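You operate a simulated robot arm through the tools that you are given. There is no shell and no other tool. Be economical: measure what you need, move in short steps, check, and stop when the job is done.

You run a simulated two-armed robot. Do the job below in one go: nothing can be reset, and whatever is moved stays where it is left.

JOB
Refill the dispenser from the cup that matches its label; put the cup back and shut the lid.
Fine: tip all of it in and spill none. Set down upright: what you pick out.

The check looks at the end state, three seconds after you hand in, the way a careful person would. Anything else that was tipped, shoved, dropped, spilled or broken makes it a failure. Lids that push on must go on centred and level and be pressed home; caps that screw on are set level and turned clockwise until they are tight.

ROBOT AND FRAMES
Two 7-joint arms with fingered hands on one trunk, on a carriage that runs on a rail from [-1143, -2] to [737, 1] (x, y) and turns from -3.508 to 2.286 rad about z. Base frame: it is fixed where the carriage stands at the start and does not move with it; the origin is on the floor, on the carriage's upright axis, x ahead of it, y to its left, z up. Units: mm, rad, N and s.
The left shoulder is at the start at [70, 188, 1179], the right one opposite. With the tool pointing down near the work surface each hand reaches from about 100 to 820 mm from the robot's upright axis, wherever it stands, measured 20 degrees to its own side. Places, roughly: dispenser lid [800, -700, 1100]; granule dispenser [800, -600, 1000]. Payload 4 kg a hand.
Tool frame (each hand has its own): the origin (TCP) lies between the finger pads and is the grasp point; the fingertips stand 26 mm ahead of it; z points along the fingers, y is the line along which they close. The gripper opens to 132 mm. The gripper's body begins 73 mm behind the TCP. The gripper is a hand of 4 fingers: y runs from the thumb to the fingers, the wrist lies at [0, 0, -224] in the tool frame, and closing takes about 1.5 s.
Orientation is that of the tool frame in the base frame, as [roll, pitch, yaw] about the fixed x, y, z axes, in that order (R = Rz(yaw) Ry(pitch) Rx(roll)). With the fingers straight down and closing along the base's y, the tool's x points along the base's -x, its y along +y and its z along -z.

CONTROLS
- The arms move only by the tool arm_command. It takes "left_targets", "right_targets" or both (then of equal length, played together; a hand with none holds still); each is a list of rows, each a list of 2 entries, a list of its own where there are three numbers: the shift along the base's x, y, z in mm, then the turn, a rotation vector about the base's x, y, z in rad. In form: [[[tx, ty, tz], [rx, ry, rz]], ...]. A call has 1 to 20 rows; each row shifts and turns the commanded pose from where the row before left it. "left_hand" and "right_hand" are, for a hand that has rows, the finger opening in mm, from 0 to 132, set as the call begins (left out, the last holds). Rows are played at 5 a second. More than 50 mm and 0.15 rad between two rows, or a gripper value outside its range, and nothing of the call is played. A pose out of reach is approached as far as the arm can. The call stops where the force on the tool passes 90 N (or 10 N more than at its start, if that is more) or the arm is blocked; 0.2 s more then pass. The fingers move at their own pace (about 72 mm/s each) and stop on an object; they squeeze with about 33 N. The grip force told is the motor's: it shows also when the fingers shut on nothing. Time passes only in rows, and 0.2 s behind the last, so rows that do not move let the fingers close. The reply holds the time, the measured pose of the TCP, the force on the tool along the base axes, the opening and the grip force, in the units named above and with some noise, with the torque about the TCP (base axes, N m) and any sound that the robot's microphone picked up, and new pictures: "pictures" is both (left out), scene, wrist or none (wrist: the cameras of the hands that moved).
- Cameras (640 x 400 px; columns grow to the right, rows downward): "scene" is now at [134.8, -45.3, 1450]; the picture's right is [-0.46, -0.89, 0.00], its down [-0.16, 0.09, -0.98] and it looks along [0.87, -0.45, -0.19] (base axes); focal length 214 px, centre (320, 200). "left" rides on the left gripper at [-73, 6, -94] in its tool frame; the picture's right is [-0.08, -1.00, 0.00], its down [0.79, -0.06, -0.62] and it looks along [0.61, -0.05, 0.79] (tool axes); focal length 230 px, centre (320, 200). "right" rides on the right gripper at [73, 6, -94] in its tool frame; the picture's right is [-0.08, 1.00, 0.00], its down [-0.78, -0.06, -0.62] and it looks along [-0.62, -0.05, 0.79] (tool axes); focal length 230 px, centre (320, 200). There is no depth. A picture from a camera that has moved, and an enlarged one, comes with that camera's place and axes in the base frame and with its lens.
- raise_lower(by): slides the trunk up (or, below 0, down) by that many mm; the arms and the scene camera ride with it, the base frame stays. It gives what a move gives, with no picture.
- base_move(legs): drives the robot by 1 to 6 legs, each [ahead, left, turn to the left] in mm, mm and rad, along the robot's own axes; the way and the turn of a leg run together, so that a leg with both is an arc; at most 1500 mm and 3.142 rad a leg. The arms and the cameras ride along, it lands a little off, and it stops where it bumps. It keeps to its track: a leg is cut to what the track allows. It gives what a move gives, and a new picture of the scene camera.
- set_grasp(shape, hand): the hand has 4 fingers and takes this shape, open, in about a second: jaw (thumb against the fingers, like two jaws); tri (thumb and two fingers); tip (a fingertip pinch); poke (one finger out to press); point (the index stretched); flat (the hand flat); cup (the hand cupped); fist (a fist). The gripper value then closes the fingers along that shape, each until it touches; the sizes above hold for jaw. It gives what a move gives, with no picture.
- head_to(pan, tilt): turns the head with the scene camera to pan (to the left, within 1.501 rad either way) and tilt (down, from -0.506 to 1.204), counted from straight ahead of the robot. It gives what a move gives, and a new picture of the scene camera.
- enlarge(camera, box): a new picture of the part [left, top, right, bottom] of that camera's present view, enlarged. The clock stands still meanwhile.
- finish_job(): hands the job in; it is judged then, once.

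Go step by step. Nothing tells you exact positions but the pictures and the camera data: compare them with the known pose of the tool, close in by small moves and look again before you grip or let go. The budget is 120 turns and 260 pictures, counting those below and the enlarged ones. Unless the task says otherwise, let go and move clear before handing in, and close with one line.

The tools are called after "Request:" as a command line: name --argument value ..., lists and objects as JSON in quotes. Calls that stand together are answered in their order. arm_command: Moves the arms, as the interface text tells. Its arguments: {"type":"object","properties":{"left_targets":{"type":"array"},"left_hand":{"type":"number"},"right_targets":{"type":"array"},"right_hand":{"type":"number"},"pictures":{"type":"string","enum":["both","scene","wrist","none"]}},"required":[]} The other tools are called the same way: raise_lower (by) slides the trunk up or down; set_grasp (shape, hand) gives the hand a shape; base_move (legs) drives the base; head_to (pan, tilt) turns the head that bears the scene camera; enlarge (camera, box) takes an enlarged picture of a part of a camera's view; finish_job () hands the job in.

At the start:

```text
t: 0.0
left_position: [335.3, -3.5, 1463.6]
left_tcp_rot: [-3.139, 0.003, 3.14]
left_wrist_force: [-0.1, -0.1, 0.1]
left_moment: [-0.03, 0.01, 0.0]
left_width: 131.8
left_gripper_force: 0.0
left_shape: jaw
right_position: [207.1, -264.5, 1432.4]
right_tcp_rot: [3.139, 0.002, 3.141]
right_wrist_force: [-0.3, 0.2, -0.8]
right_moment: [-0.03, 0.01, -0.01]
right_width: 131.8
right_gripper_force: 0.0
right_shape: jaw
trunk travel left (down, up): [-657.0, 283.0]
robot x, y, heading: [-5.0, 1.1, -0.004]
head pan, tilt: [-0.478, 0.187]
```

scene: 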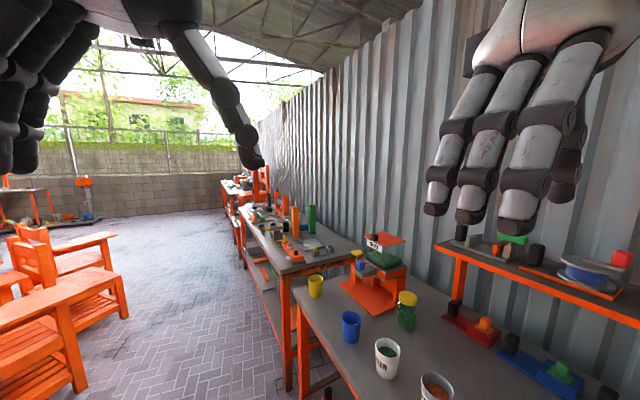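
right: 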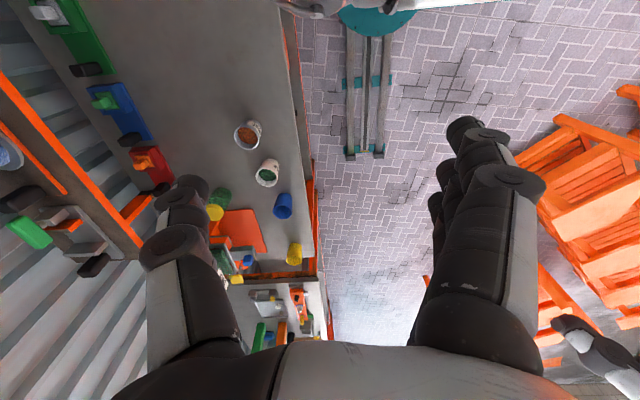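
left: 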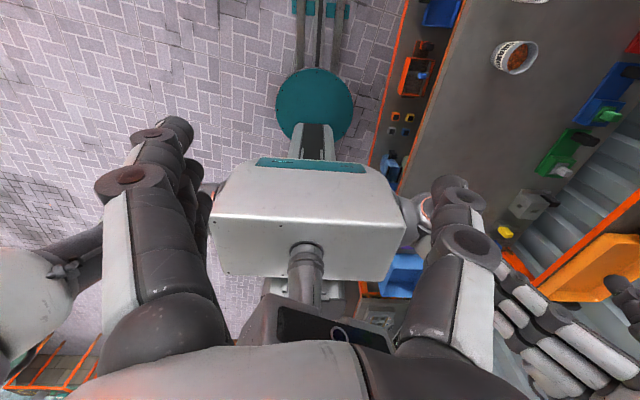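

The bench is ahead-right, with a labelled dispenser and several cups. I'll look closer at the dispenser and the cups' labels.

Request:
enlarge --camera "scene" --box '[290, 210, 490, 335]'

Request:
enlarge --camera "scene" --box '[300, 275, 500, 400]'

```text
3.20 times, centred on (390, 272) of scene
camera zoom: at [134.8, -45.3, 1450.0], right [-0.46, -0.89, 0.0], down [-0.16, 0.09, -0.98], along [0.87, -0.45, -0.19], focal length 686 px, centre (96, -32)
```

zoom: 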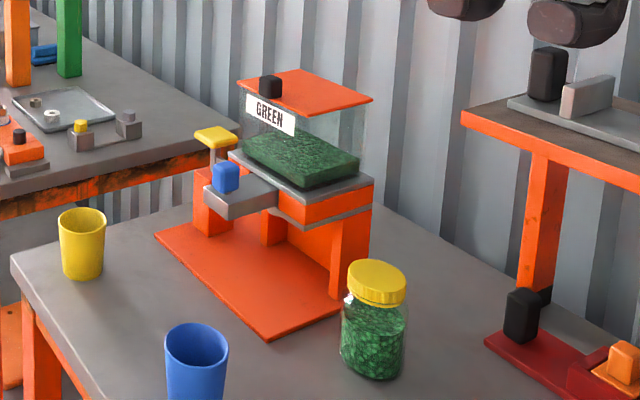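

```text
3.20 times, centred on (400, 338) of scene
camera zoom: at [134.8, -45.3, 1450.0], right [-0.46, -0.89, 0.0], down [-0.16, 0.09, -0.98], along [0.87, -0.45, -0.19], focal length 686 px, centre (64, -240)
```

zoom: 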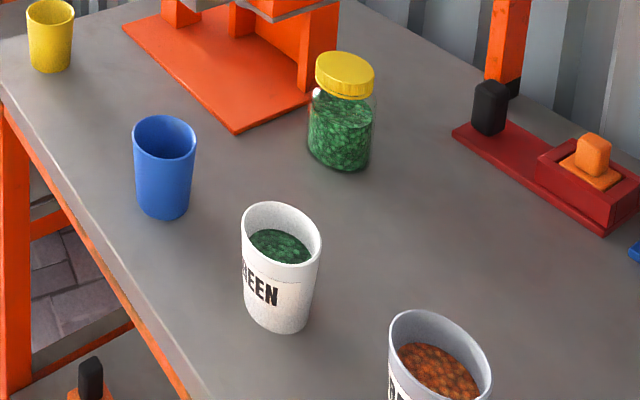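

The dispenser's label is GREEN, and the white GREEN cup holding green granules is near [490, -433]. The dispenser is near [812, -715], with a knob on the lid's front edge. I'll drive alongside and turn to face the bench.

Request:
base_move --legs '[[700, 0, 0], [0, 0, -1.567]]'

Request:
head_to --pan 0.0 --tilt 0.65

```text
t: 7.7
left_position: [708.9, -334.3, 1463.5]
left_tcp_rot: [-3.14, 0.002, 1.574]
left_wrist_force: [-0.5, -0.8, 0.4]
left_moment: [0.03, 0.02, -0.02]
left_width: 132.1
left_gripper_force: 0.0
left_shape: jaw
right_position: [446.9, -207.8, 1432.1]
right_tcp_rot: [3.141, 0.002, 1.574]
right_wrist_force: [0.5, 0.6, -0.5]
right_moment: [0.01, -0.01, -0.03]
right_width: 131.9
right_gripper_force: 0.0
right_shape: jaw
trunk travel left (down, up): [-657.0, 283.0]
robot x, y, heading: [709.1, 0.1, -1.567]
head pan, tilt: [-0.478, 0.187]
camera scene: at [671.3, -134.3, 1450.0], right [-0.89, 0.46, 0.0], down [0.08, 0.17, -0.98], along [-0.45, -0.87, -0.19], focal length 214 px, centre (320, 200)
```

scene: 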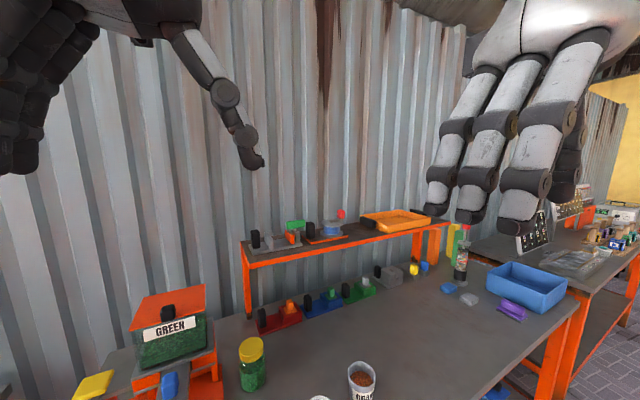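

```text
t: 8.6
left_position: [708.8, -333.7, 1463.2]
left_tcp_rot: [-3.138, 0.0, 1.574]
left_wrist_force: [-0.2, -0.1, -0.3]
left_moment: [0.04, -0.03, 0.03]
left_width: 131.9
left_gripper_force: 0.0
left_shape: jaw
right_position: [447.7, -206.7, 1431.5]
right_tcp_rot: [3.14, 0.001, 1.573]
right_wrist_force: [-0.5, -0.3, 0.4]
right_moment: [-0.01, 0.01, 0.02]
right_width: 131.7
right_gripper_force: 0.1
right_shape: jaw
trunk travel left (down, up): [-657.0, 283.0]
robot x, y, heading: [712.2, -0.3, -1.568]
head pan, tilt: [0.0, 0.649]
camera scene: at [713.9, -138.3, 1407.7], right [-1.0, 0.0, 0.0], down [0.0, 0.6, -0.8], along [0.0, -0.8, -0.6], focal length 214 px, centre (320, 200)
```

scene: 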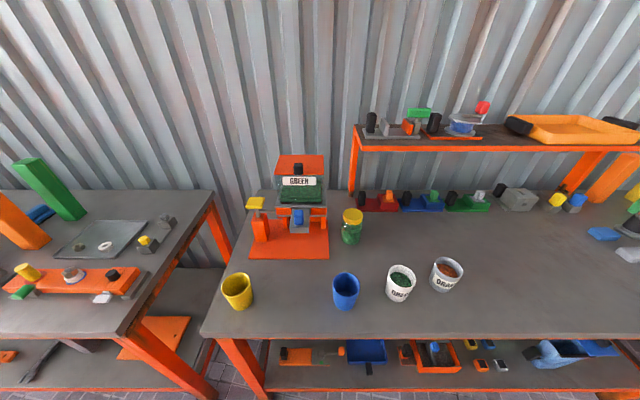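

Good overhead view; now I zoom in on the dispenser and the cups from here.

Request:
enlarge --camera "scene" --box '[240, 145, 370, 265]'

Request:
enlarge --camera "scene" --box '[320, 200, 480, 320]'

```text
3.33 times, centred on (305, 205) of scene
camera zoom: at [713.9, -138.3, 1407.7], right [-1.0, 0.0, 0.0], down [0.0, 0.6, -0.8], along [0.0, -0.8, -0.6], focal length 715 px, centre (370, 183)
```

zoom: 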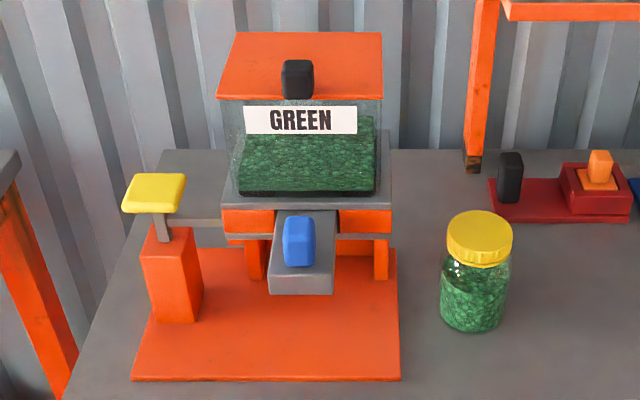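

```text
3.33 times, centred on (400, 260) of scene
camera zoom: at [713.9, -138.3, 1407.7], right [-1.0, 0.0, 0.0], down [0.0, 0.6, -0.8], along [0.0, -0.8, -0.6], focal length 715 px, centre (53, 0)
```

zoom: 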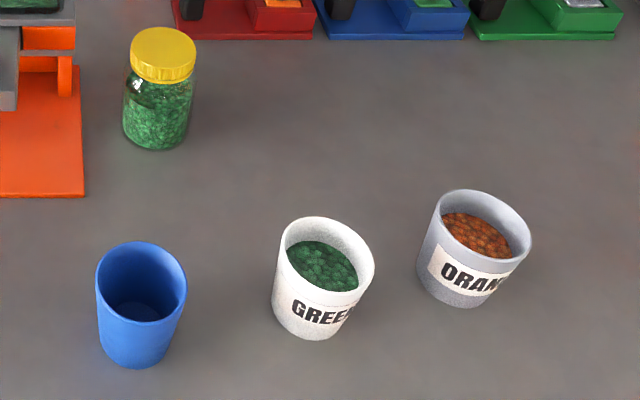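

The knob is on the lid's front edge near [770, -623, 1140], with the lid spanning x 703–838 and y −634 to −755, so the hinge is probably at the back. The green cup is near [508, -452] with its rim at about 925. I'll pitch the left hand forward 45° and bring it closer for a look at the lid.

Request:
arm_command --left_targets '[[[10, -22, -20], [-0.131, 0, 0]], [[10, -22, -20], [-0.131, 0, 0]], [[10, -22, -20], [-0.131, 0, 0]], [[10, -22, -20], [-0.131, 0, 0]], [[10, -22, -20], [-0.131, 0, 0]], [[11, -22, -20], [-0.131, 0, 0]], [[0, 0, 0], [0, 0, 0]]]'

```text
t: 10.2
left_position: [769.4, -466.5, 1344.4]
left_tcp_rot: [-3.138, 0.788, 1.575]
left_wrist_force: [-0.6, 0.3, -0.1]
left_moment: [0.01, 0.02, 0.01]
left_width: 132.1
left_gripper_force: 0.0
left_shape: jaw
right_position: [448.0, -206.5, 1432.8]
right_tcp_rot: [3.14, 0.002, 1.572]
right_wrist_force: [-0.3, -0.2, -0.1]
right_moment: [-0.01, 0.0, -0.06]
right_width: 131.6
right_gripper_force: 0.1
right_shape: jaw
trunk travel left (down, up): [-657.0, 283.0]
robot x, y, heading: [712.3, 0.9, -1.562]
head pan, tilt: [0.0, 0.649]
camera scene: at [713.6, -137.9, 1407.7], right [-1.0, 0.0, 0.0], down [0.0, 0.6, -0.8], along [0.0, -0.8, -0.6], focal length 214 px, centre (320, 200)
camera left: at [775.7, -451.3, 1461.9], right [-1.0, -0.06, 0.06], down [-0.06, 0.99, -0.12], along [-0.05, -0.13, -0.99], focal length 230 px, centre (320, 200)
```

scene: 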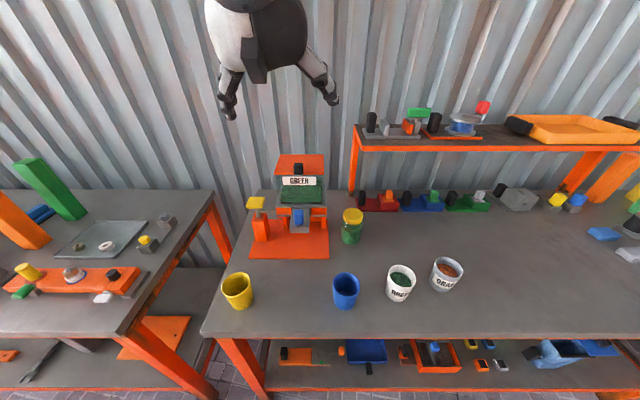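
left: 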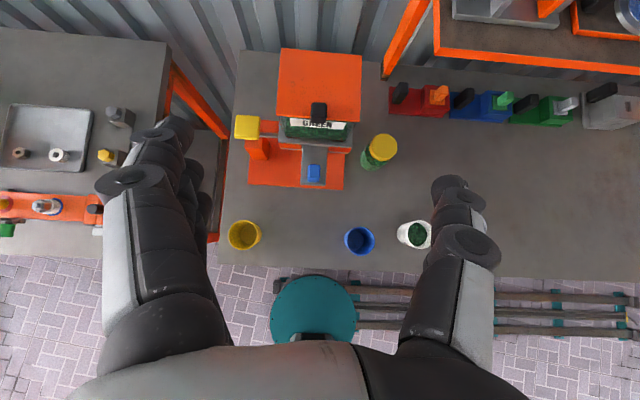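

Request:
enlarge --camera "left" --box '[230, 30, 410, 200]'

Request:
enlarge --camera "scene" --box '[265, 145, 335, 215]'

```text
2.35 times, centred on (320, 115) of left
camera zoom: at [775.7, -451.3, 1461.9], right [-1.0, -0.06, 0.06], down [-0.06, 0.99, -0.12], along [-0.05, -0.13, -0.99], focal length 541 px, centre (320, 400)
```

zoom: 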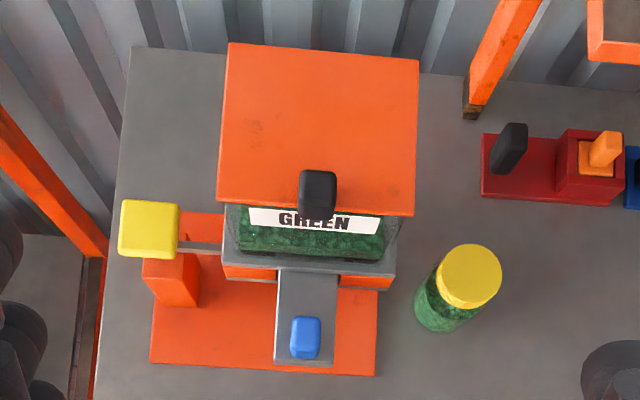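

```text
5.71 times, centred on (300, 180) of scene
camera zoom: at [713.6, -137.9, 1407.7], right [-1.0, 0.0, 0.0], down [0.0, 0.6, -0.8], along [0.0, -0.8, -0.6], focal length 1226 px, centre (434, 314)
```

zoom: 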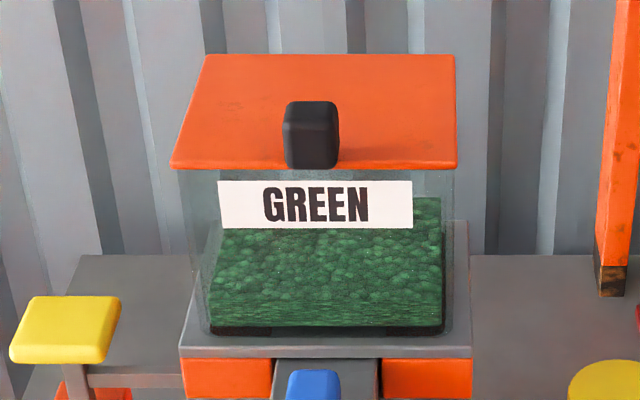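

The knob's top centre triangulates to about [768, -622, 1157], and the lid runs y −616 to −733 at z≈1130. I'll approach with the left hand at about 60° and the fingers straddling the knob.

Request:
arm_command --left_targets '[[[0, -26, -28], [0.065, 0, 0]], [[0, -26, -28], [0.065, 0, 0]], [[-1, -26, -28], [0.065, 0, 0]], [[0, -24.5, -26], [0.065, 0, 0]], [[0, 0, 0], [0, 0, 0]]]' --left_hand 70

Request:
enlarge --camera "scene" --box '[230, 100, 370, 200]'

```text
t: 11.4
left_position: [769.2, -568.8, 1233.3]
left_tcp_rot: [-3.139, 0.526, 1.576]
left_wrist_force: [0.3, 0.7, -0.7]
left_moment: [-0.01, -0.03, -0.03]
left_width: 70.7
left_gripper_force: 0.2
left_shape: jaw
right_position: [447.5, -205.1, 1431.4]
right_tcp_rot: [3.141, 0.003, 1.572]
right_wrist_force: [-0.4, -0.2, -0.1]
right_moment: [-0.04, 0.01, 0.01]
right_width: 132.0
right_gripper_force: 0.1
right_shape: jaw
trunk travel left (down, up): [-657.0, 283.0]
robot x, y, heading: [709.8, 0.5, -1.563]
head pan, tilt: [0.0, 0.649]
camera scene: at [713.9, -136.8, 1407.8], right [-1.0, 0.0, 0.0], down [0.0, 0.6, -0.8], along [0.0, -0.8, -0.6], focal length 214 px, centre (320, 200)
camera left: at [774.8, -584.4, 1351.7], right [-1.0, -0.07, 0.04], down [-0.06, 0.99, 0.14], along [-0.05, 0.13, -0.99], focal length 230 px, centre (320, 200)
```

scene: 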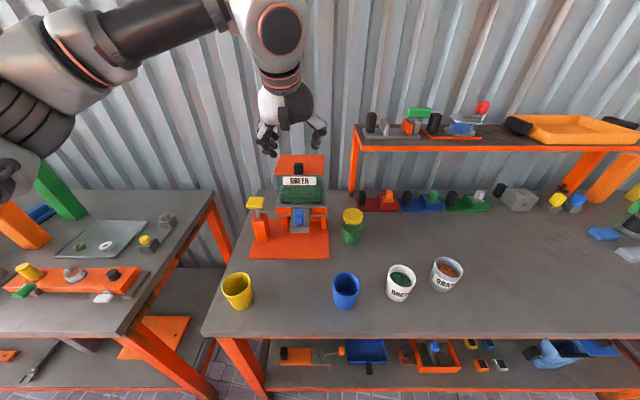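
left: 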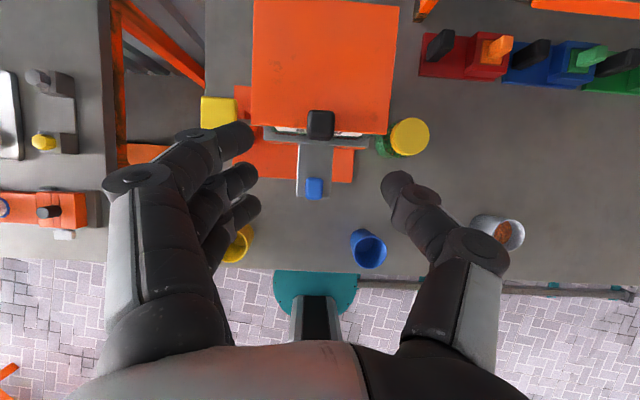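

```text
4.00 times, centred on (300, 150) of scene
camera zoom: at [713.9, -136.8, 1407.8], right [-1.0, 0.0, 0.0], down [0.0, 0.6, -0.8], along [0.0, -0.8, -0.6], focal length 858 px, centre (400, 400)
```

zoom: 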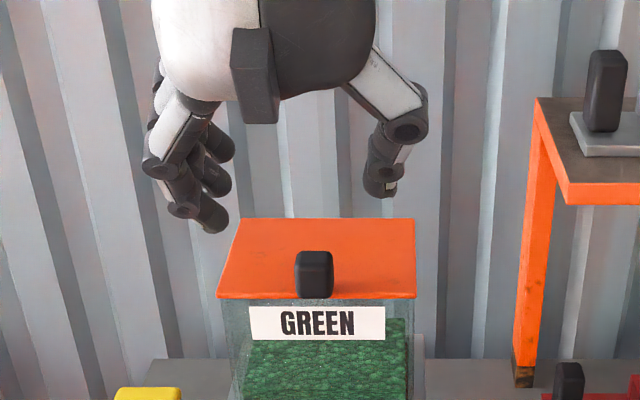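

The knob bearing checks out. I'll advance 80 mm along the tool and then close.

Request:
arm_command --left_targets '[[[0, -13, -23], [0, 0, 0]], [[0, -13, -23], [0, 0, 0]], [[0, -14, -21], [0, 0, 0]], [[0, 0, 0], [0, 0, 0]]]'

Request:
enlarge --camera "scene" --box '[265, 120, 335, 190]'

```text
t: 12.4
left_position: [768.4, -609.3, 1166.9]
left_tcp_rot: [-3.139, 0.528, 1.574]
left_wrist_force: [0.1, 0.0, 0.7]
left_moment: [-0.01, 0.02, 0.01]
left_width: 70.7
left_gripper_force: 0.2
left_shape: jaw
right_position: [447.7, -206.7, 1431.3]
right_tcp_rot: [3.139, 0.002, 1.571]
right_wrist_force: [0.2, 0.3, -0.1]
right_moment: [0.03, 0.0, 0.02]
right_width: 132.0
right_gripper_force: 0.1
right_shape: jaw
trunk travel left (down, up): [-657.0, 283.0]
robot x, y, heading: [710.8, 0.7, -1.569]
head pan, tilt: [0.0, 0.649]
camera scene: at [714.1, -138.1, 1407.7], right [-1.0, 0.0, 0.0], down [0.0, 0.6, -0.8], along [0.0, -0.8, -0.6], focal length 214 px, centre (320, 200)
camera left: at [774.6, -625.0, 1284.6], right [-1.0, -0.07, 0.04], down [-0.06, 0.99, 0.14], along [-0.05, 0.14, -0.99], focal length 230 px, centre (320, 200)
```

scene: 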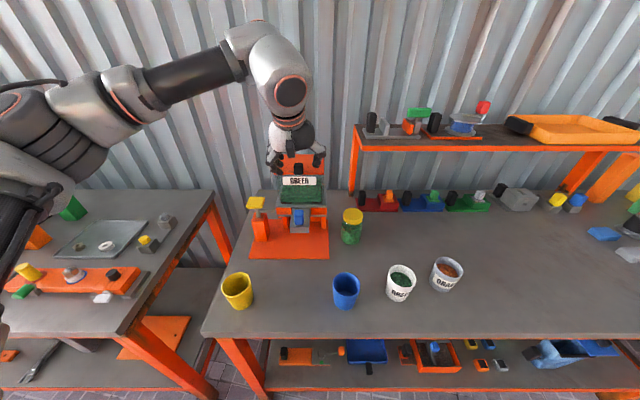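
left: 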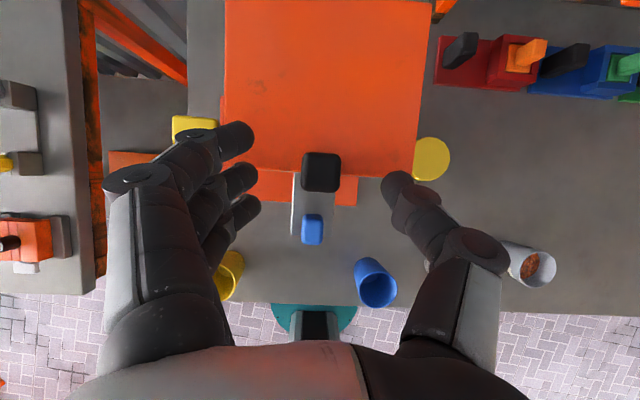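

```text
5.71 times, centred on (300, 155) of scene
camera zoom: at [714.1, -138.1, 1407.7], right [-1.0, 0.0, 0.0], down [0.0, 0.6, -0.8], along [0.0, -0.8, -0.6], focal length 1226 px, centre (434, 457)
```

zoom: 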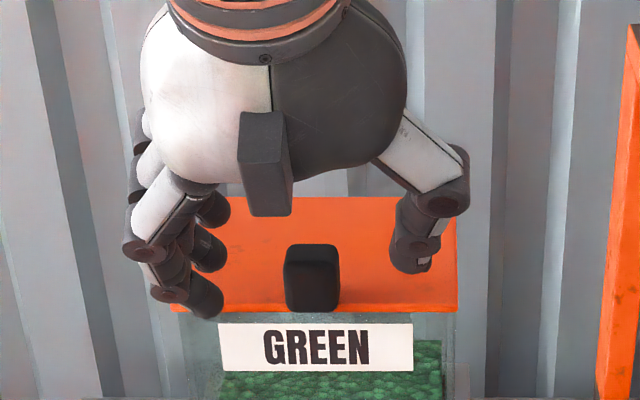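

Thumb and fingers straddle the knob. Closing.

Request:
arm_command --left_targets '[[[0, 0, -2], [0, 0, 0]], [[0, 0, 0], [0, 0, 0]], [[0, 0, 0], [0, 0, 0]], [[0, 0, 0], [0, 0, 0]], [[0, 0, 0], [0, 0, 0]], [[0, 0, 0], [0, 0, 0]], [[0, 0, 0], [0, 0, 0]]]' --left_hand 8 --pictures "wrist"

Request:
enlarge --camera "scene" --box '[265, 120, 335, 190]'

```text
t: 14.0
left_position: [765.2, -609.9, 1164.9]
left_tcp_rot: [-3.14, 0.527, 1.573]
left_wrist_force: [-15.6, -1.6, -0.9]
left_moment: [-0.04, 0.19, -0.06]
left_width: 5.3
left_gripper_force: 33.2
left_shape: jaw
right_position: [445.4, -207.5, 1431.8]
right_tcp_rot: [3.135, 0.001, 1.573]
right_wrist_force: [-0.6, 0.4, -0.3]
right_moment: [0.0, -0.01, -0.01]
right_width: 131.8
right_gripper_force: 0.1
right_shape: jaw
trunk travel left (down, up): [-657.0, 283.0]
robot x, y, heading: [714.6, -3.0, -1.57]
head pan, tilt: [0.0, 0.649]
camera left: at [770.9, -625.1, 1282.7], right [-1.0, -0.07, 0.04], down [-0.06, 0.99, 0.14], along [-0.05, 0.14, -0.99], focal length 230 px, centre (320, 200)
```

left: 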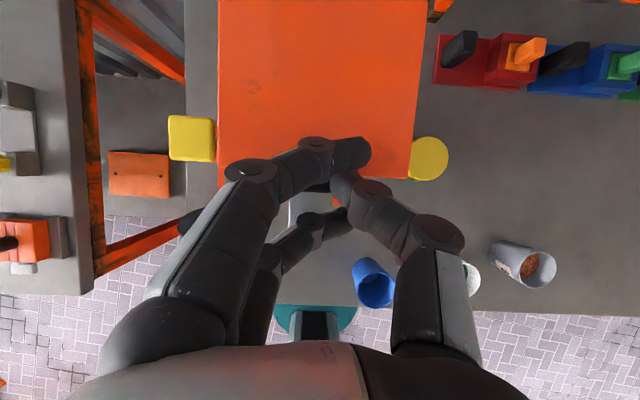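

```text
5.71 times, centred on (300, 155) of scene
camera zoom: at [710.8, -138.7, 1407.6], right [-1.0, 0.0, 0.0], down [0.0, 0.6, -0.8], along [0.0, -0.8, -0.6], focal length 1226 px, centre (434, 457)
```

zoom: 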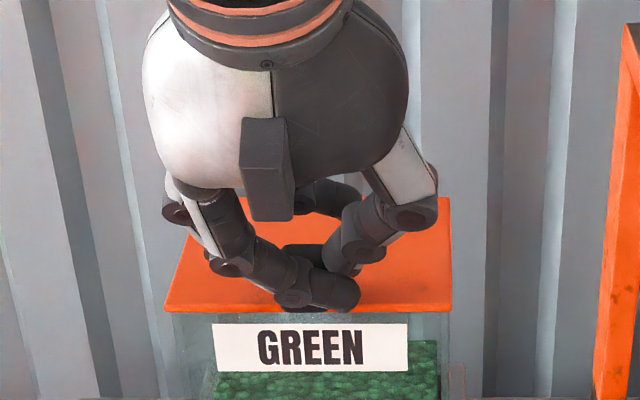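

The fingers have caged the knob. I'll lift it a little and watch how the lid moves.

Request:
arm_command --left_targets '[[[0, 0, 5], [0.03, 0, 0]], [[0, 0, 5], [0.03, 0, 0]], [[0, -1, 5], [0.03, 0, 0]], [[0, -1, 5], [0.03, 0, 0]], [[0, 0, 0], [0, 0, 0]]]' --pictures "wrist"

Request:
enlarge --camera "scene" --box '[255, 120, 345, 210]'

```text
t: 15.2
left_position: [766.3, -614.6, 1182.2]
left_tcp_rot: [-3.141, 0.402, 1.574]
left_wrist_force: [-15.4, -17.3, -7.4]
left_moment: [-0.25, 0.27, 0.04]
left_width: 4.6
left_gripper_force: 33.4
left_shape: jaw
right_position: [445.0, -211.4, 1431.0]
right_tcp_rot: [3.136, -0.002, 1.573]
right_wrist_force: [-0.7, 0.3, 0.6]
right_moment: [0.03, 0.01, 0.02]
right_width: 131.6
right_gripper_force: 0.1
right_shape: jaw
trunk travel left (down, up): [-657.0, 283.0]
robot x, y, heading: [708.9, 4.8, -1.567]
head pan, tilt: [0.0, 0.649]
camera left: at [771.7, -645.3, 1297.5], right [-1.0, -0.07, 0.03], down [-0.06, 0.96, 0.26], along [-0.05, 0.26, -0.97], focal length 230 px, centre (320, 200)
```

left: 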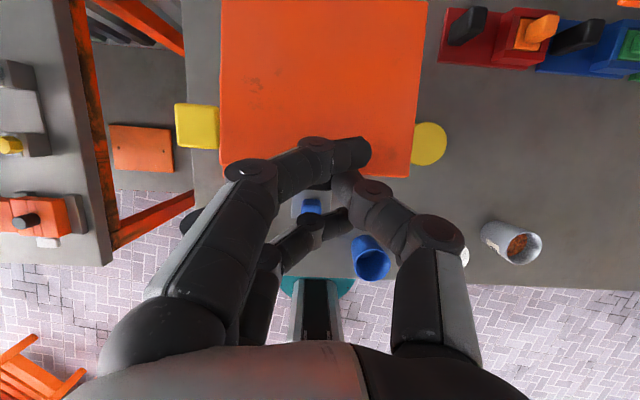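

```text
4.44 times, centred on (300, 165) of scene
camera zoom: at [710.5, -143.0, 1407.1], right [-1.0, 0.0, 0.0], down [0.0, 0.61, -0.79], along [0.0, -0.79, -0.61], focal length 953 px, centre (409, 356)
```

zoom: 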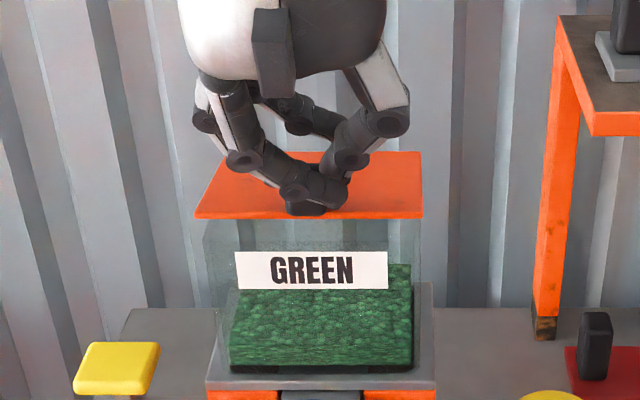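

The lid is hinged at the back and is opening. I'll follow the arc to about 45°.

Request:
arm_command --left_targets '[[[0, -6, 12.5], [0.03, 0, 0]], [[0, -8, 14], [0.03, 0, 0]], [[0, -9, 11.6], [0.03, 0, 0]], [[0, -11, 11.8], [0.03, 0, 0]], [[0, -11, 9.1], [0.03, 0, 0]], [[0, 0, 0], [0, 0, 0]]]' --pictures "wrist"

Request:
enlarge --camera "scene" --box '[245, 90, 355, 210]'

```text
t: 16.6
left_position: [769.0, -654.9, 1244.4]
left_tcp_rot: [-3.14, 0.257, 1.575]
left_wrist_force: [0.0, 0.2, -0.3]
left_moment: [0.03, -0.03, -0.02]
left_width: 0.0
left_gripper_force: 32.8
left_shape: jaw
right_position: [447.8, -206.7, 1431.2]
right_tcp_rot: [3.141, 0.0, 1.572]
right_wrist_force: [0.3, -0.6, 0.1]
right_moment: [0.01, 0.0, 0.01]
right_width: 132.0
right_gripper_force: 0.0
right_shape: jaw
trunk travel left (down, up): [-657.0, 283.0]
robot x, y, heading: [710.8, -1.0, -1.569]
head pan, tilt: [0.0, 0.649]
camera left: at [774.6, -702.1, 1353.1], right [-1.0, -0.08, 0.02], down [-0.06, 0.92, 0.4], along [-0.05, 0.4, -0.92], focal length 230 px, centre (320, 200)
```

left: 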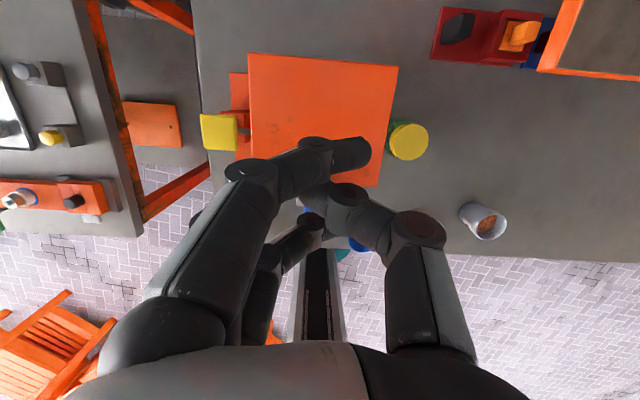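

```text
3.33 times, centred on (300, 150) of scene
camera zoom: at [713.7, -138.5, 1407.6], right [-1.0, 0.0, 0.0], down [0.0, 0.6, -0.8], along [0.0, -0.8, -0.6], focal length 715 px, centre (387, 367)
```

zoom: 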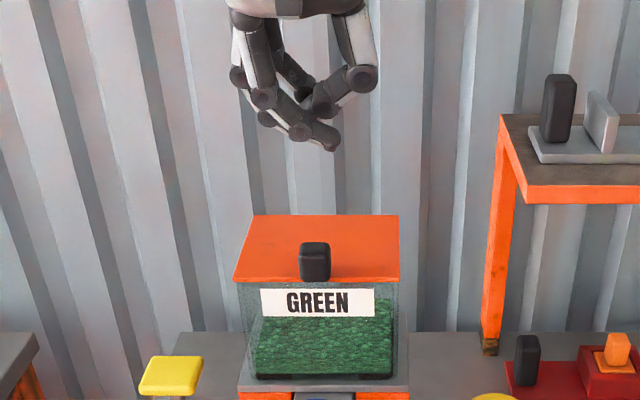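

The grip slipped and the lid fell shut gently, so the jaw shape didn't pinch the knob properly. I'll try the fingertip-pinch shape and look at where its tips sit.

Request:
arm_command --left_targets '[[[0, 20, 0], [-0.085, 0, 0]], [[0, 20, 0], [-0.085, 0, 0]], [[0, 20, 0], [-0.085, 0, 0]]]' --left_hand 70 --pictures "none"

Request:
set_grasp --hand "left" --shape "tip"

Request:
enlarge --camera "left" --box '[0, 0, 640, 400]'

Request:
enlarge --camera "scene" --box '[245, 90, 355, 210]'

```text
t: 17.4
left_position: [769.4, -594.6, 1243.4]
left_tcp_rot: [-3.136, 0.513, 1.575]
left_wrist_force: [-0.7, -0.2, 0.1]
left_moment: [0.0, 0.02, -0.02]
left_width: 69.3
left_gripper_force: 0.0
left_shape: jaw
right_position: [448.8, -205.3, 1431.7]
right_tcp_rot: [-3.142, 0.003, 1.572]
right_wrist_force: [0.4, 0.4, 0.2]
right_moment: [-0.01, -0.01, -0.03]
right_width: 131.8
right_gripper_force: 0.1
right_shape: jaw
trunk travel left (down, up): [-657.0, 283.0]
robot x, y, heading: [712.6, 2.4, -1.568]
head pan, tilt: [0.0, 0.649]
```

```text
t: 18.3
left_position: [768.7, -595.8, 1243.0]
left_tcp_rot: [-3.137, 0.511, 1.575]
left_wrist_force: [-0.8, 0.5, 0.9]
left_moment: [0.0, -0.02, -0.01]
left_width: 132.1
left_gripper_force: 0.1
left_shape: tip
right_position: [448.1, -206.8, 1432.4]
right_tcp_rot: [3.138, 0.002, 1.573]
right_wrist_force: [0.0, 0.0, 0.1]
right_moment: [-0.01, 0.02, 0.0]
right_width: 132.0
right_gripper_force: 0.1
right_shape: jaw
trunk travel left (down, up): [-657.0, 283.0]
robot x, y, heading: [708.4, -0.2, -1.57]
head pan, tilt: [0.0, 0.649]
```

```text
1.00 times, centred on (320, 200) of left
camera zoom: at [774.8, -613.3, 1361.4], right [-1.0, -0.07, 0.04], down [-0.06, 0.99, 0.15], along [-0.05, 0.15, -0.99], focal length 230 px, centre (320, 200)
```

zoom: 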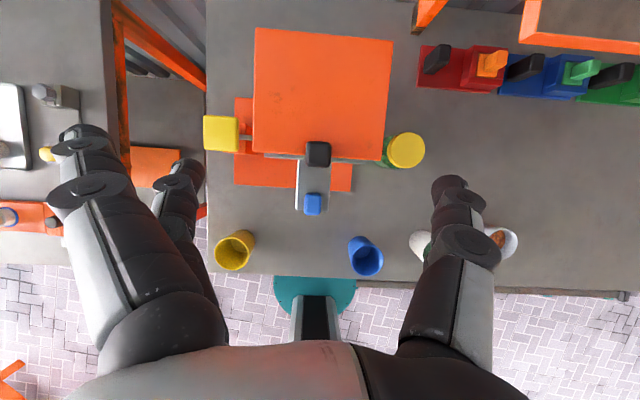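

```text
3.33 times, centred on (300, 150) of scene
camera zoom: at [714.0, -138.3, 1407.6], right [-1.0, 0.0, 0.0], down [0.0, 0.6, -0.8], along [0.0, -0.8, -0.6], focal length 715 px, centre (387, 367)
```

zoom: 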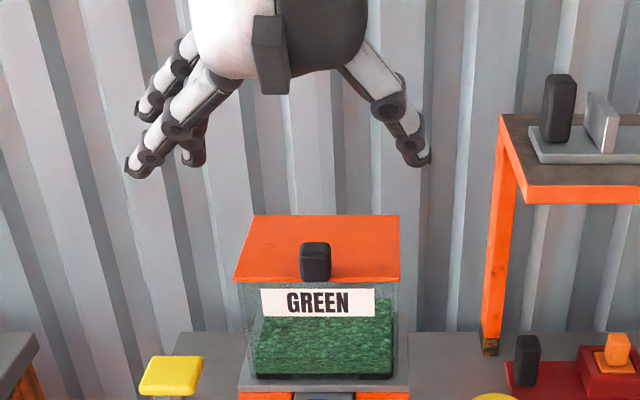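

Request:
arm_command --left_targets '[[[0, 0, 0], [0, 0, 0]], [[0, 0, 0], [0, 0, 0]], [[0, 0, 0], [0, 0, 0]], [[0, 0, 0], [0, 0, 0]], [[0, 0, 0], [0, 0, 0]], [[0, 0, 0], [0, 0, 0]]]' --left_hand 26 --pictures "wrist"

Request:
enlarge --camera "scene" --box '[245, 90, 355, 210]'

```text
t: 19.7
left_position: [768.9, -596.9, 1244.2]
left_tcp_rot: [-3.139, 0.51, 1.573]
left_wrist_force: [0.5, -0.3, 0.5]
left_moment: [0.01, -0.01, -0.03]
left_width: 26.5
left_gripper_force: 0.0
left_shape: tip
right_position: [448.8, -206.0, 1432.0]
right_tcp_rot: [3.14, 0.001, 1.574]
right_wrist_force: [-0.1, -0.7, 0.2]
right_moment: [-0.02, 0.01, 0.01]
right_width: 131.8
right_gripper_force: 0.1
right_shape: jaw
trunk travel left (down, up): [-657.0, 283.0]
robot x, y, heading: [713.7, 0.7, -1.571]
head pan, tilt: [0.0, 0.649]
camera left: at [774.8, -613.1, 1361.4], right [-1.0, -0.07, 0.04], down [-0.06, 0.99, 0.15], along [-0.05, 0.15, -0.99], focal length 230 px, centre (320, 200)
```

left: 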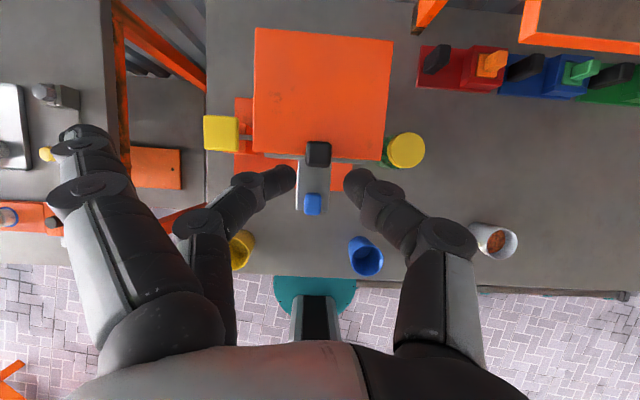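

```text
3.33 times, centred on (300, 150) of scene
camera zoom: at [714.1, -138.3, 1407.6], right [-1.0, 0.0, 0.0], down [0.0, 0.6, -0.8], along [0.0, -0.8, -0.6], focal length 715 px, centre (387, 367)
```

zoom: 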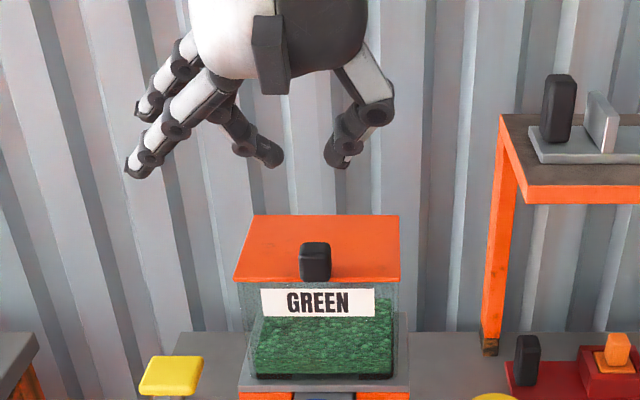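

The pinch tips meet about 15 mm ahead of the TCP. I'll open slightly, lower over the knob deeper than last time, and stop just above the lid.

Request:
arm_command --left_targets '[[[0, 0, 0], [0, 0, 0]], [[0, 8, -8], [0, 0, 0]], [[0, -7, -20], [0, 0, 0]], [[0, -7, -20], [0, 0, 0]], [[0, -7, -20], [0, 0, 0]], [[0, -5, -16], [0, 0, 0]], [[0, 0, 0], [0, 0, 0]]]' --left_hand 60 --pictures "wrist"

Request:
enlarge --camera "scene" --box '[265, 120, 335, 190]'

```text
t: 21.3
left_position: [768.5, -613.2, 1159.3]
left_tcp_rot: [-3.137, 0.513, 1.575]
left_wrist_force: [0.9, 0.6, -0.3]
left_moment: [0.0, 0.01, -0.01]
left_width: 59.3
left_gripper_force: 0.1
left_shape: tip
right_position: [447.3, -205.5, 1433.1]
right_tcp_rot: [3.14, 0.001, 1.572]
right_wrist_force: [-0.6, -0.2, -0.1]
right_moment: [0.0, 0.02, 0.0]
right_width: 131.8
right_gripper_force: 0.1
right_shape: jaw
trunk travel left (down, up): [-657.0, 283.0]
robot x, y, heading: [708.1, -0.6, -1.568]
head pan, tilt: [0.0, 0.649]
camera left: at [774.9, -630.9, 1277.3], right [-1.0, -0.07, 0.04], down [-0.06, 0.99, 0.15], along [-0.05, 0.15, -0.99], focal length 230 px, centre (320, 200)
```

left: 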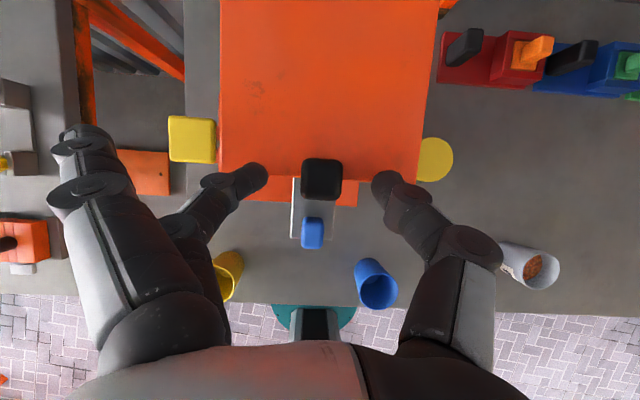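

```text
5.71 times, centred on (300, 155) of scene
camera zoom: at [714.0, -137.9, 1407.7], right [-1.0, 0.0, 0.0], down [0.0, 0.6, -0.8], along [0.0, -0.8, -0.6], focal length 1226 px, centre (434, 457)
```

zoom: 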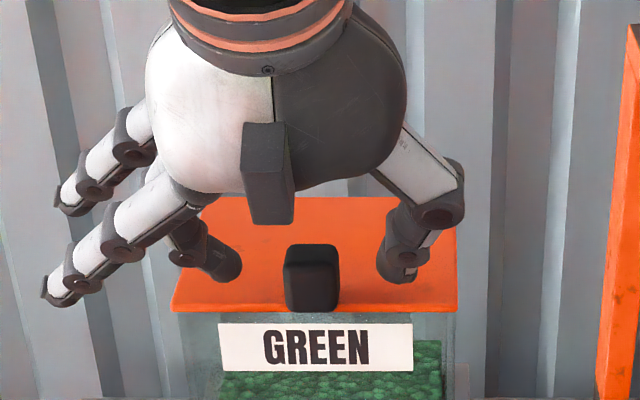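

Request:
arm_command --left_targets '[[[0, 0, -5], [0, 0, 0]], [[0, 0, 0], [0, 0, 0]], [[0, 0, 0], [0, 0, 0]], [[0, 0, 0], [0, 0, 0]], [[0, 0, 0], [0, 0, 0]], [[0, 0, 0], [0, 0, 0]]]' --left_hand 5 --pictures "wrist"

Request:
enlarge --camera "scene" --box '[265, 120, 335, 190]'

```text
t: 22.7
left_position: [767.5, -614.9, 1155.0]
left_tcp_rot: [-3.138, 0.511, 1.575]
left_wrist_force: [-1.6, -1.4, -1.0]
left_moment: [-0.03, 0.0, -0.02]
left_width: 17.3
left_gripper_force: 33.0
left_shape: tip
right_position: [449.2, -207.6, 1432.9]
right_tcp_rot: [3.139, 0.002, 1.574]
right_wrist_force: [-0.2, -0.6, 0.5]
right_moment: [0.04, 0.01, -0.01]
right_width: 131.7
right_gripper_force: 0.1
right_shape: jaw
trunk travel left (down, up): [-657.0, 283.0]
robot x, y, heading: [711.5, 0.5, -1.562]
head pan, tilt: [0.0, 0.649]
camera left: at [774.5, -631.8, 1272.0], right [-1.0, -0.07, 0.04], down [-0.06, 0.99, 0.15], along [-0.05, 0.15, -0.99], focal length 230 px, centre (320, 200)
```

left: 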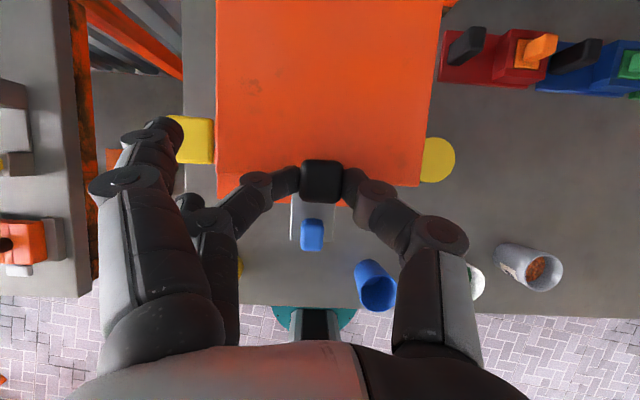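

```text
5.71 times, centred on (300, 155) of scene
camera zoom: at [713.8, -138.8, 1407.6], right [-1.0, 0.0, 0.0], down [0.0, 0.6, -0.8], along [0.0, -0.8, -0.6], focal length 1226 px, centre (434, 457)
```

zoom: 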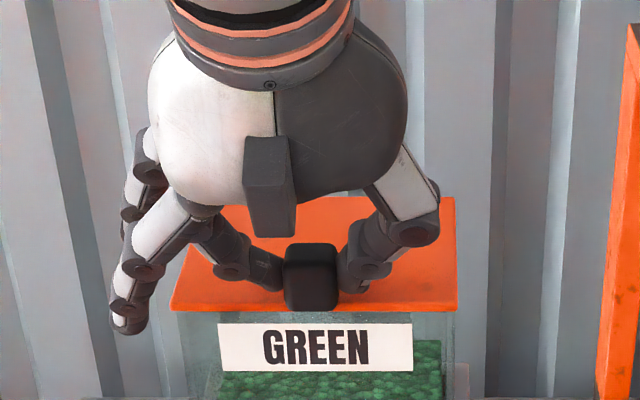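

That's a firm pinch, 17 mm at 33 N. Now I'll swing the lid through its arc to about 40°.

Request:
arm_command --left_targets '[[[0, -2, 8], [0.035, 0, 0]], [[0, -2.1, 7.8], [0.035, 0, 0]], [[0, -3.1, 7.6], [0.035, 0, 0]], [[0, -3.1, 7.5], [0.035, 0, 0]], [[0, -4.1, 7.1], [0.035, 0, 0]], [[0, -4.1, 7.1], [0.035, 0, 0]], [[0, -5, 6.5], [0.035, 0, 0]], [[0, -5.1, 6.4], [0.035, 0, 0]], [[0, -5.9, 5.8], [0.035, 0, 0]], [[0, -6, 5.7], [0.035, 0, 0]], [[0, 0, 0], [0, 0, 0]]]' --pictures "wrist"

Request:
enlarge --camera "scene" --box '[245, 90, 355, 210]'

```text
t: 25.1
left_position: [768.1, -655.2, 1223.8]
left_tcp_rot: [-3.139, 0.158, 1.574]
left_wrist_force: [-0.3, -4.4, -8.1]
left_moment: [0.23, -0.01, 0.05]
left_width: 17.0
left_gripper_force: 33.0
left_shape: tip
right_position: [447.3, -210.1, 1431.9]
right_tcp_rot: [3.137, 0.001, 1.572]
right_wrist_force: [0.2, 0.0, 0.4]
right_moment: [0.01, 0.03, 0.03]
right_width: 131.5
right_gripper_force: 0.1
right_shape: jaw
trunk travel left (down, up): [-657.0, 283.0]
robot x, y, heading: [711.4, 2.0, -1.562]
head pan, tilt: [0.0, 0.649]
camera left: at [774.6, -713.4, 1327.1], right [-1.0, -0.08, 0.01], down [-0.06, 0.87, 0.48], along [-0.05, 0.48, -0.87], focal length 230 px, centre (320, 200)
```

left: 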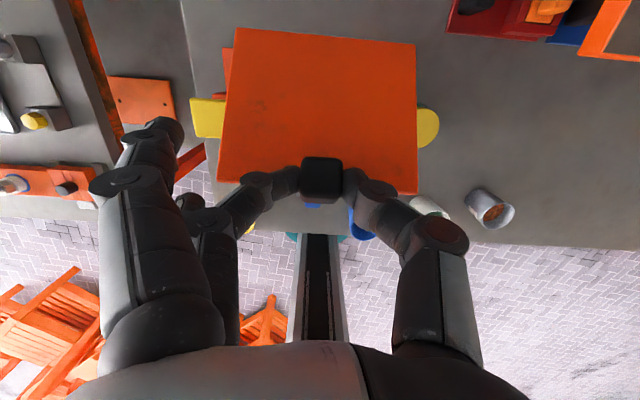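

```text
3.33 times, centred on (300, 150) of scene
camera zoom: at [714.1, -140.6, 1407.4], right [-1.0, 0.0, 0.0], down [0.0, 0.61, -0.8], along [0.0, -0.8, -0.61], focal length 715 px, centre (387, 367)
```

zoom: 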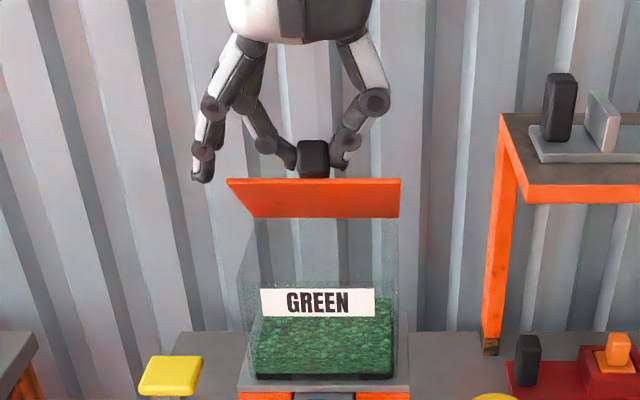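

Opening smoothly. I'll carry on to about 72°.

Request:
arm_command --left_targets '[[[0, -6.6, 4.9], [0.035, 0, 0]], [[0, -6.7, 4.9], [0.035, 0, 0]], [[0, -7.3, 4], [0.035, 0, 0]], [[0, -7.3, 4], [0.035, 0, 0]], [[0, -7.7, 3], [0.035, 0, 0]], [[0, -7.7, 2.9], [0.035, 0, 0]], [[0, -8.1, 1.9], [0.035, 0, 0]], [[0, -8.1, 1.9], [0.035, 0, 0]], [[0, 0, 0], [0, 0, 0]]]' --pictures "wrist"

Request:
enlarge --camera "scene" --box '[220, 80, 360, 210]'

```text
t: 27.1
left_position: [770.5, -681.6, 1238.8]
left_tcp_rot: [-3.139, -0.013, 1.574]
left_wrist_force: [-8.7, -2.8, -8.0]
left_moment: [0.14, 0.19, 0.07]
left_width: 16.0
left_gripper_force: 33.4
left_shape: tip
left hand out of reach, approached as far as the arm can: row 5, 6, 7, 8
right_position: [446.5, -208.6, 1431.4]
right_tcp_rot: [3.14, -0.001, 1.574]
right_wrist_force: [0.8, 0.0, 0.3]
right_moment: [0.02, 0.0, -0.02]
right_width: 131.9
right_gripper_force: 0.0
right_shape: jaw
trunk travel left (down, up): [-657.0, 283.0]
robot x, y, heading: [710.6, 0.0, -1.562]
head pan, tilt: [0.0, 0.649]
camera left: at [775.4, -755.3, 1331.8], right [-1.0, -0.08, 0.0], down [-0.06, 0.78, 0.63], along [-0.05, 0.63, -0.78], focal length 230 px, centre (320, 200)
```

left: 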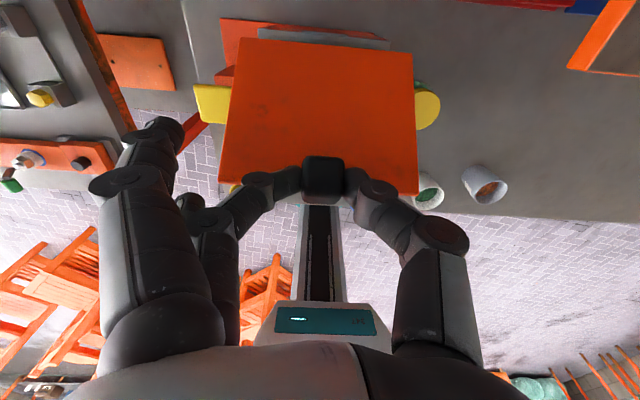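

```text
3.08 times, centred on (290, 145) of scene
camera zoom: at [712.0, -140.3, 1407.4], right [-1.0, 0.0, 0.0], down [0.0, 0.61, -0.8], along [0.0, -0.8, -0.61], focal length 660 px, centre (412, 369)
```

zoom: 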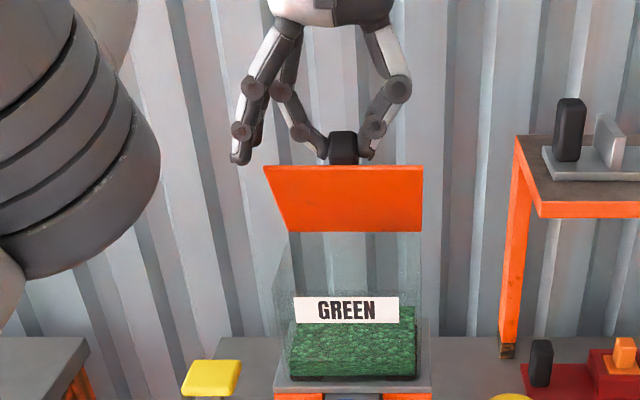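

The left arm is at its reach limit with the lid about 55° open and still held. I'll bring the right hand round, pointing forward in the poke shape, to push the lid's underside past upright.

Request:
set_grasp --hand "right" --shape "poke"

Request:
arm_command --right_targets '[[[15, -12, -10], [-0.143, 0, 0]], [[15, -12, -10], [-0.143, 0, 0]], [[15, -12, -10], [-0.143, 0, 0]], [[15, -12, -10], [-0.143, 0, 0]], [[15, -12, -10], [-0.143, 0, 0]], [[15, -12, -10], [-0.143, 0, 0]], [[15, -12, -10], [-0.143, 0, 0]], [[15, -12, -10], [-0.143, 0, 0]], [[15, -12, -10], [-0.143, 0, 0]], [[15, -12, -10], [-0.143, 0, 0]], [[15, -12, -10], [-0.14, 0, 0]], [[0, 0, 0], [0, 0, 0]]]'

```text
t: 28.0
left_position: [770.8, -681.4, 1239.9]
left_tcp_rot: [3.141, -0.014, 1.573]
left_wrist_force: [-9.2, -2.0, -8.2]
left_moment: [0.15, 0.16, 0.06]
left_width: 16.3
left_gripper_force: 32.8
left_shape: tip
right_position: [446.6, -208.6, 1432.9]
right_tcp_rot: [3.138, -0.001, 1.573]
right_wrist_force: [0.1, 0.3, -0.5]
right_moment: [0.01, 0.0, 0.0]
right_width: 0.0
right_gripper_force: 0.0
right_shape: poke
trunk travel left (down, up): [-657.0, 283.0]
robot x, y, heading: [712.7, -1.2, -1.57]
head pan, tilt: [0.0, 0.649]
```

```text
t: 30.6
left_position: [771.2, -681.8, 1239.2]
left_tcp_rot: [-3.14, -0.014, 1.573]
left_wrist_force: [-9.4, -3.5, -7.7]
left_moment: [0.08, 0.14, 0.03]
left_width: 16.1
left_gripper_force: 32.8
left_shape: tip
right_position: [506.9, -278.7, 1390.8]
right_tcp_rot: [-2.52, 1.567, 2.197]
right_wrist_force: [0.5, -0.3, -0.3]
right_moment: [0.03, -0.01, -0.02]
right_width: 0.0
right_gripper_force: 0.1
right_shape: poke
right hand out of reach, approached as far as the arm can: row 9, 10, 11
trunk travel left (down, up): [-657.0, 283.0]
robot x, y, heading: [711.4, -2.1, -1.563]
head pan, tilt: [0.0, 0.649]
camera scene: at [713.0, -140.4, 1407.6], right [-1.0, 0.0, 0.0], down [0.0, 0.61, -0.8], along [0.0, -0.8, -0.61], focal length 214 px, centre (320, 200)
camera right: at [513.0, -184.1, 1317.8], right [1.0, 0.0, 0.07], down [-0.06, 0.61, 0.79], along [-0.04, -0.79, 0.61], focal length 230 px, centre (320, 200)
```

scene: 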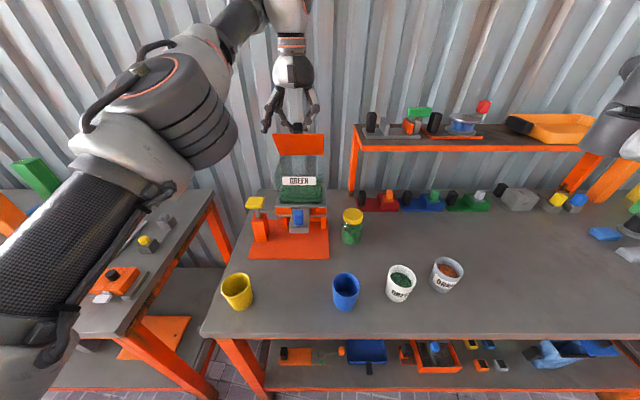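
right: 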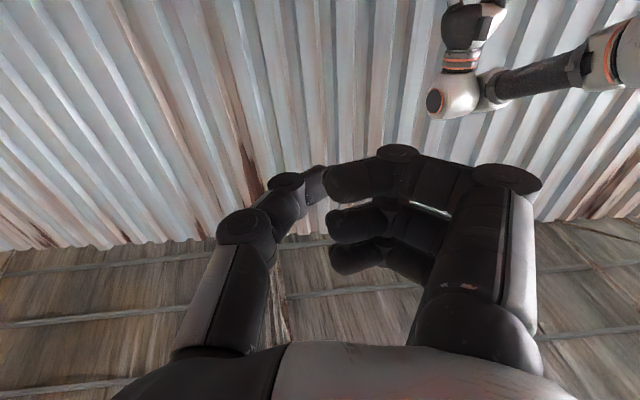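

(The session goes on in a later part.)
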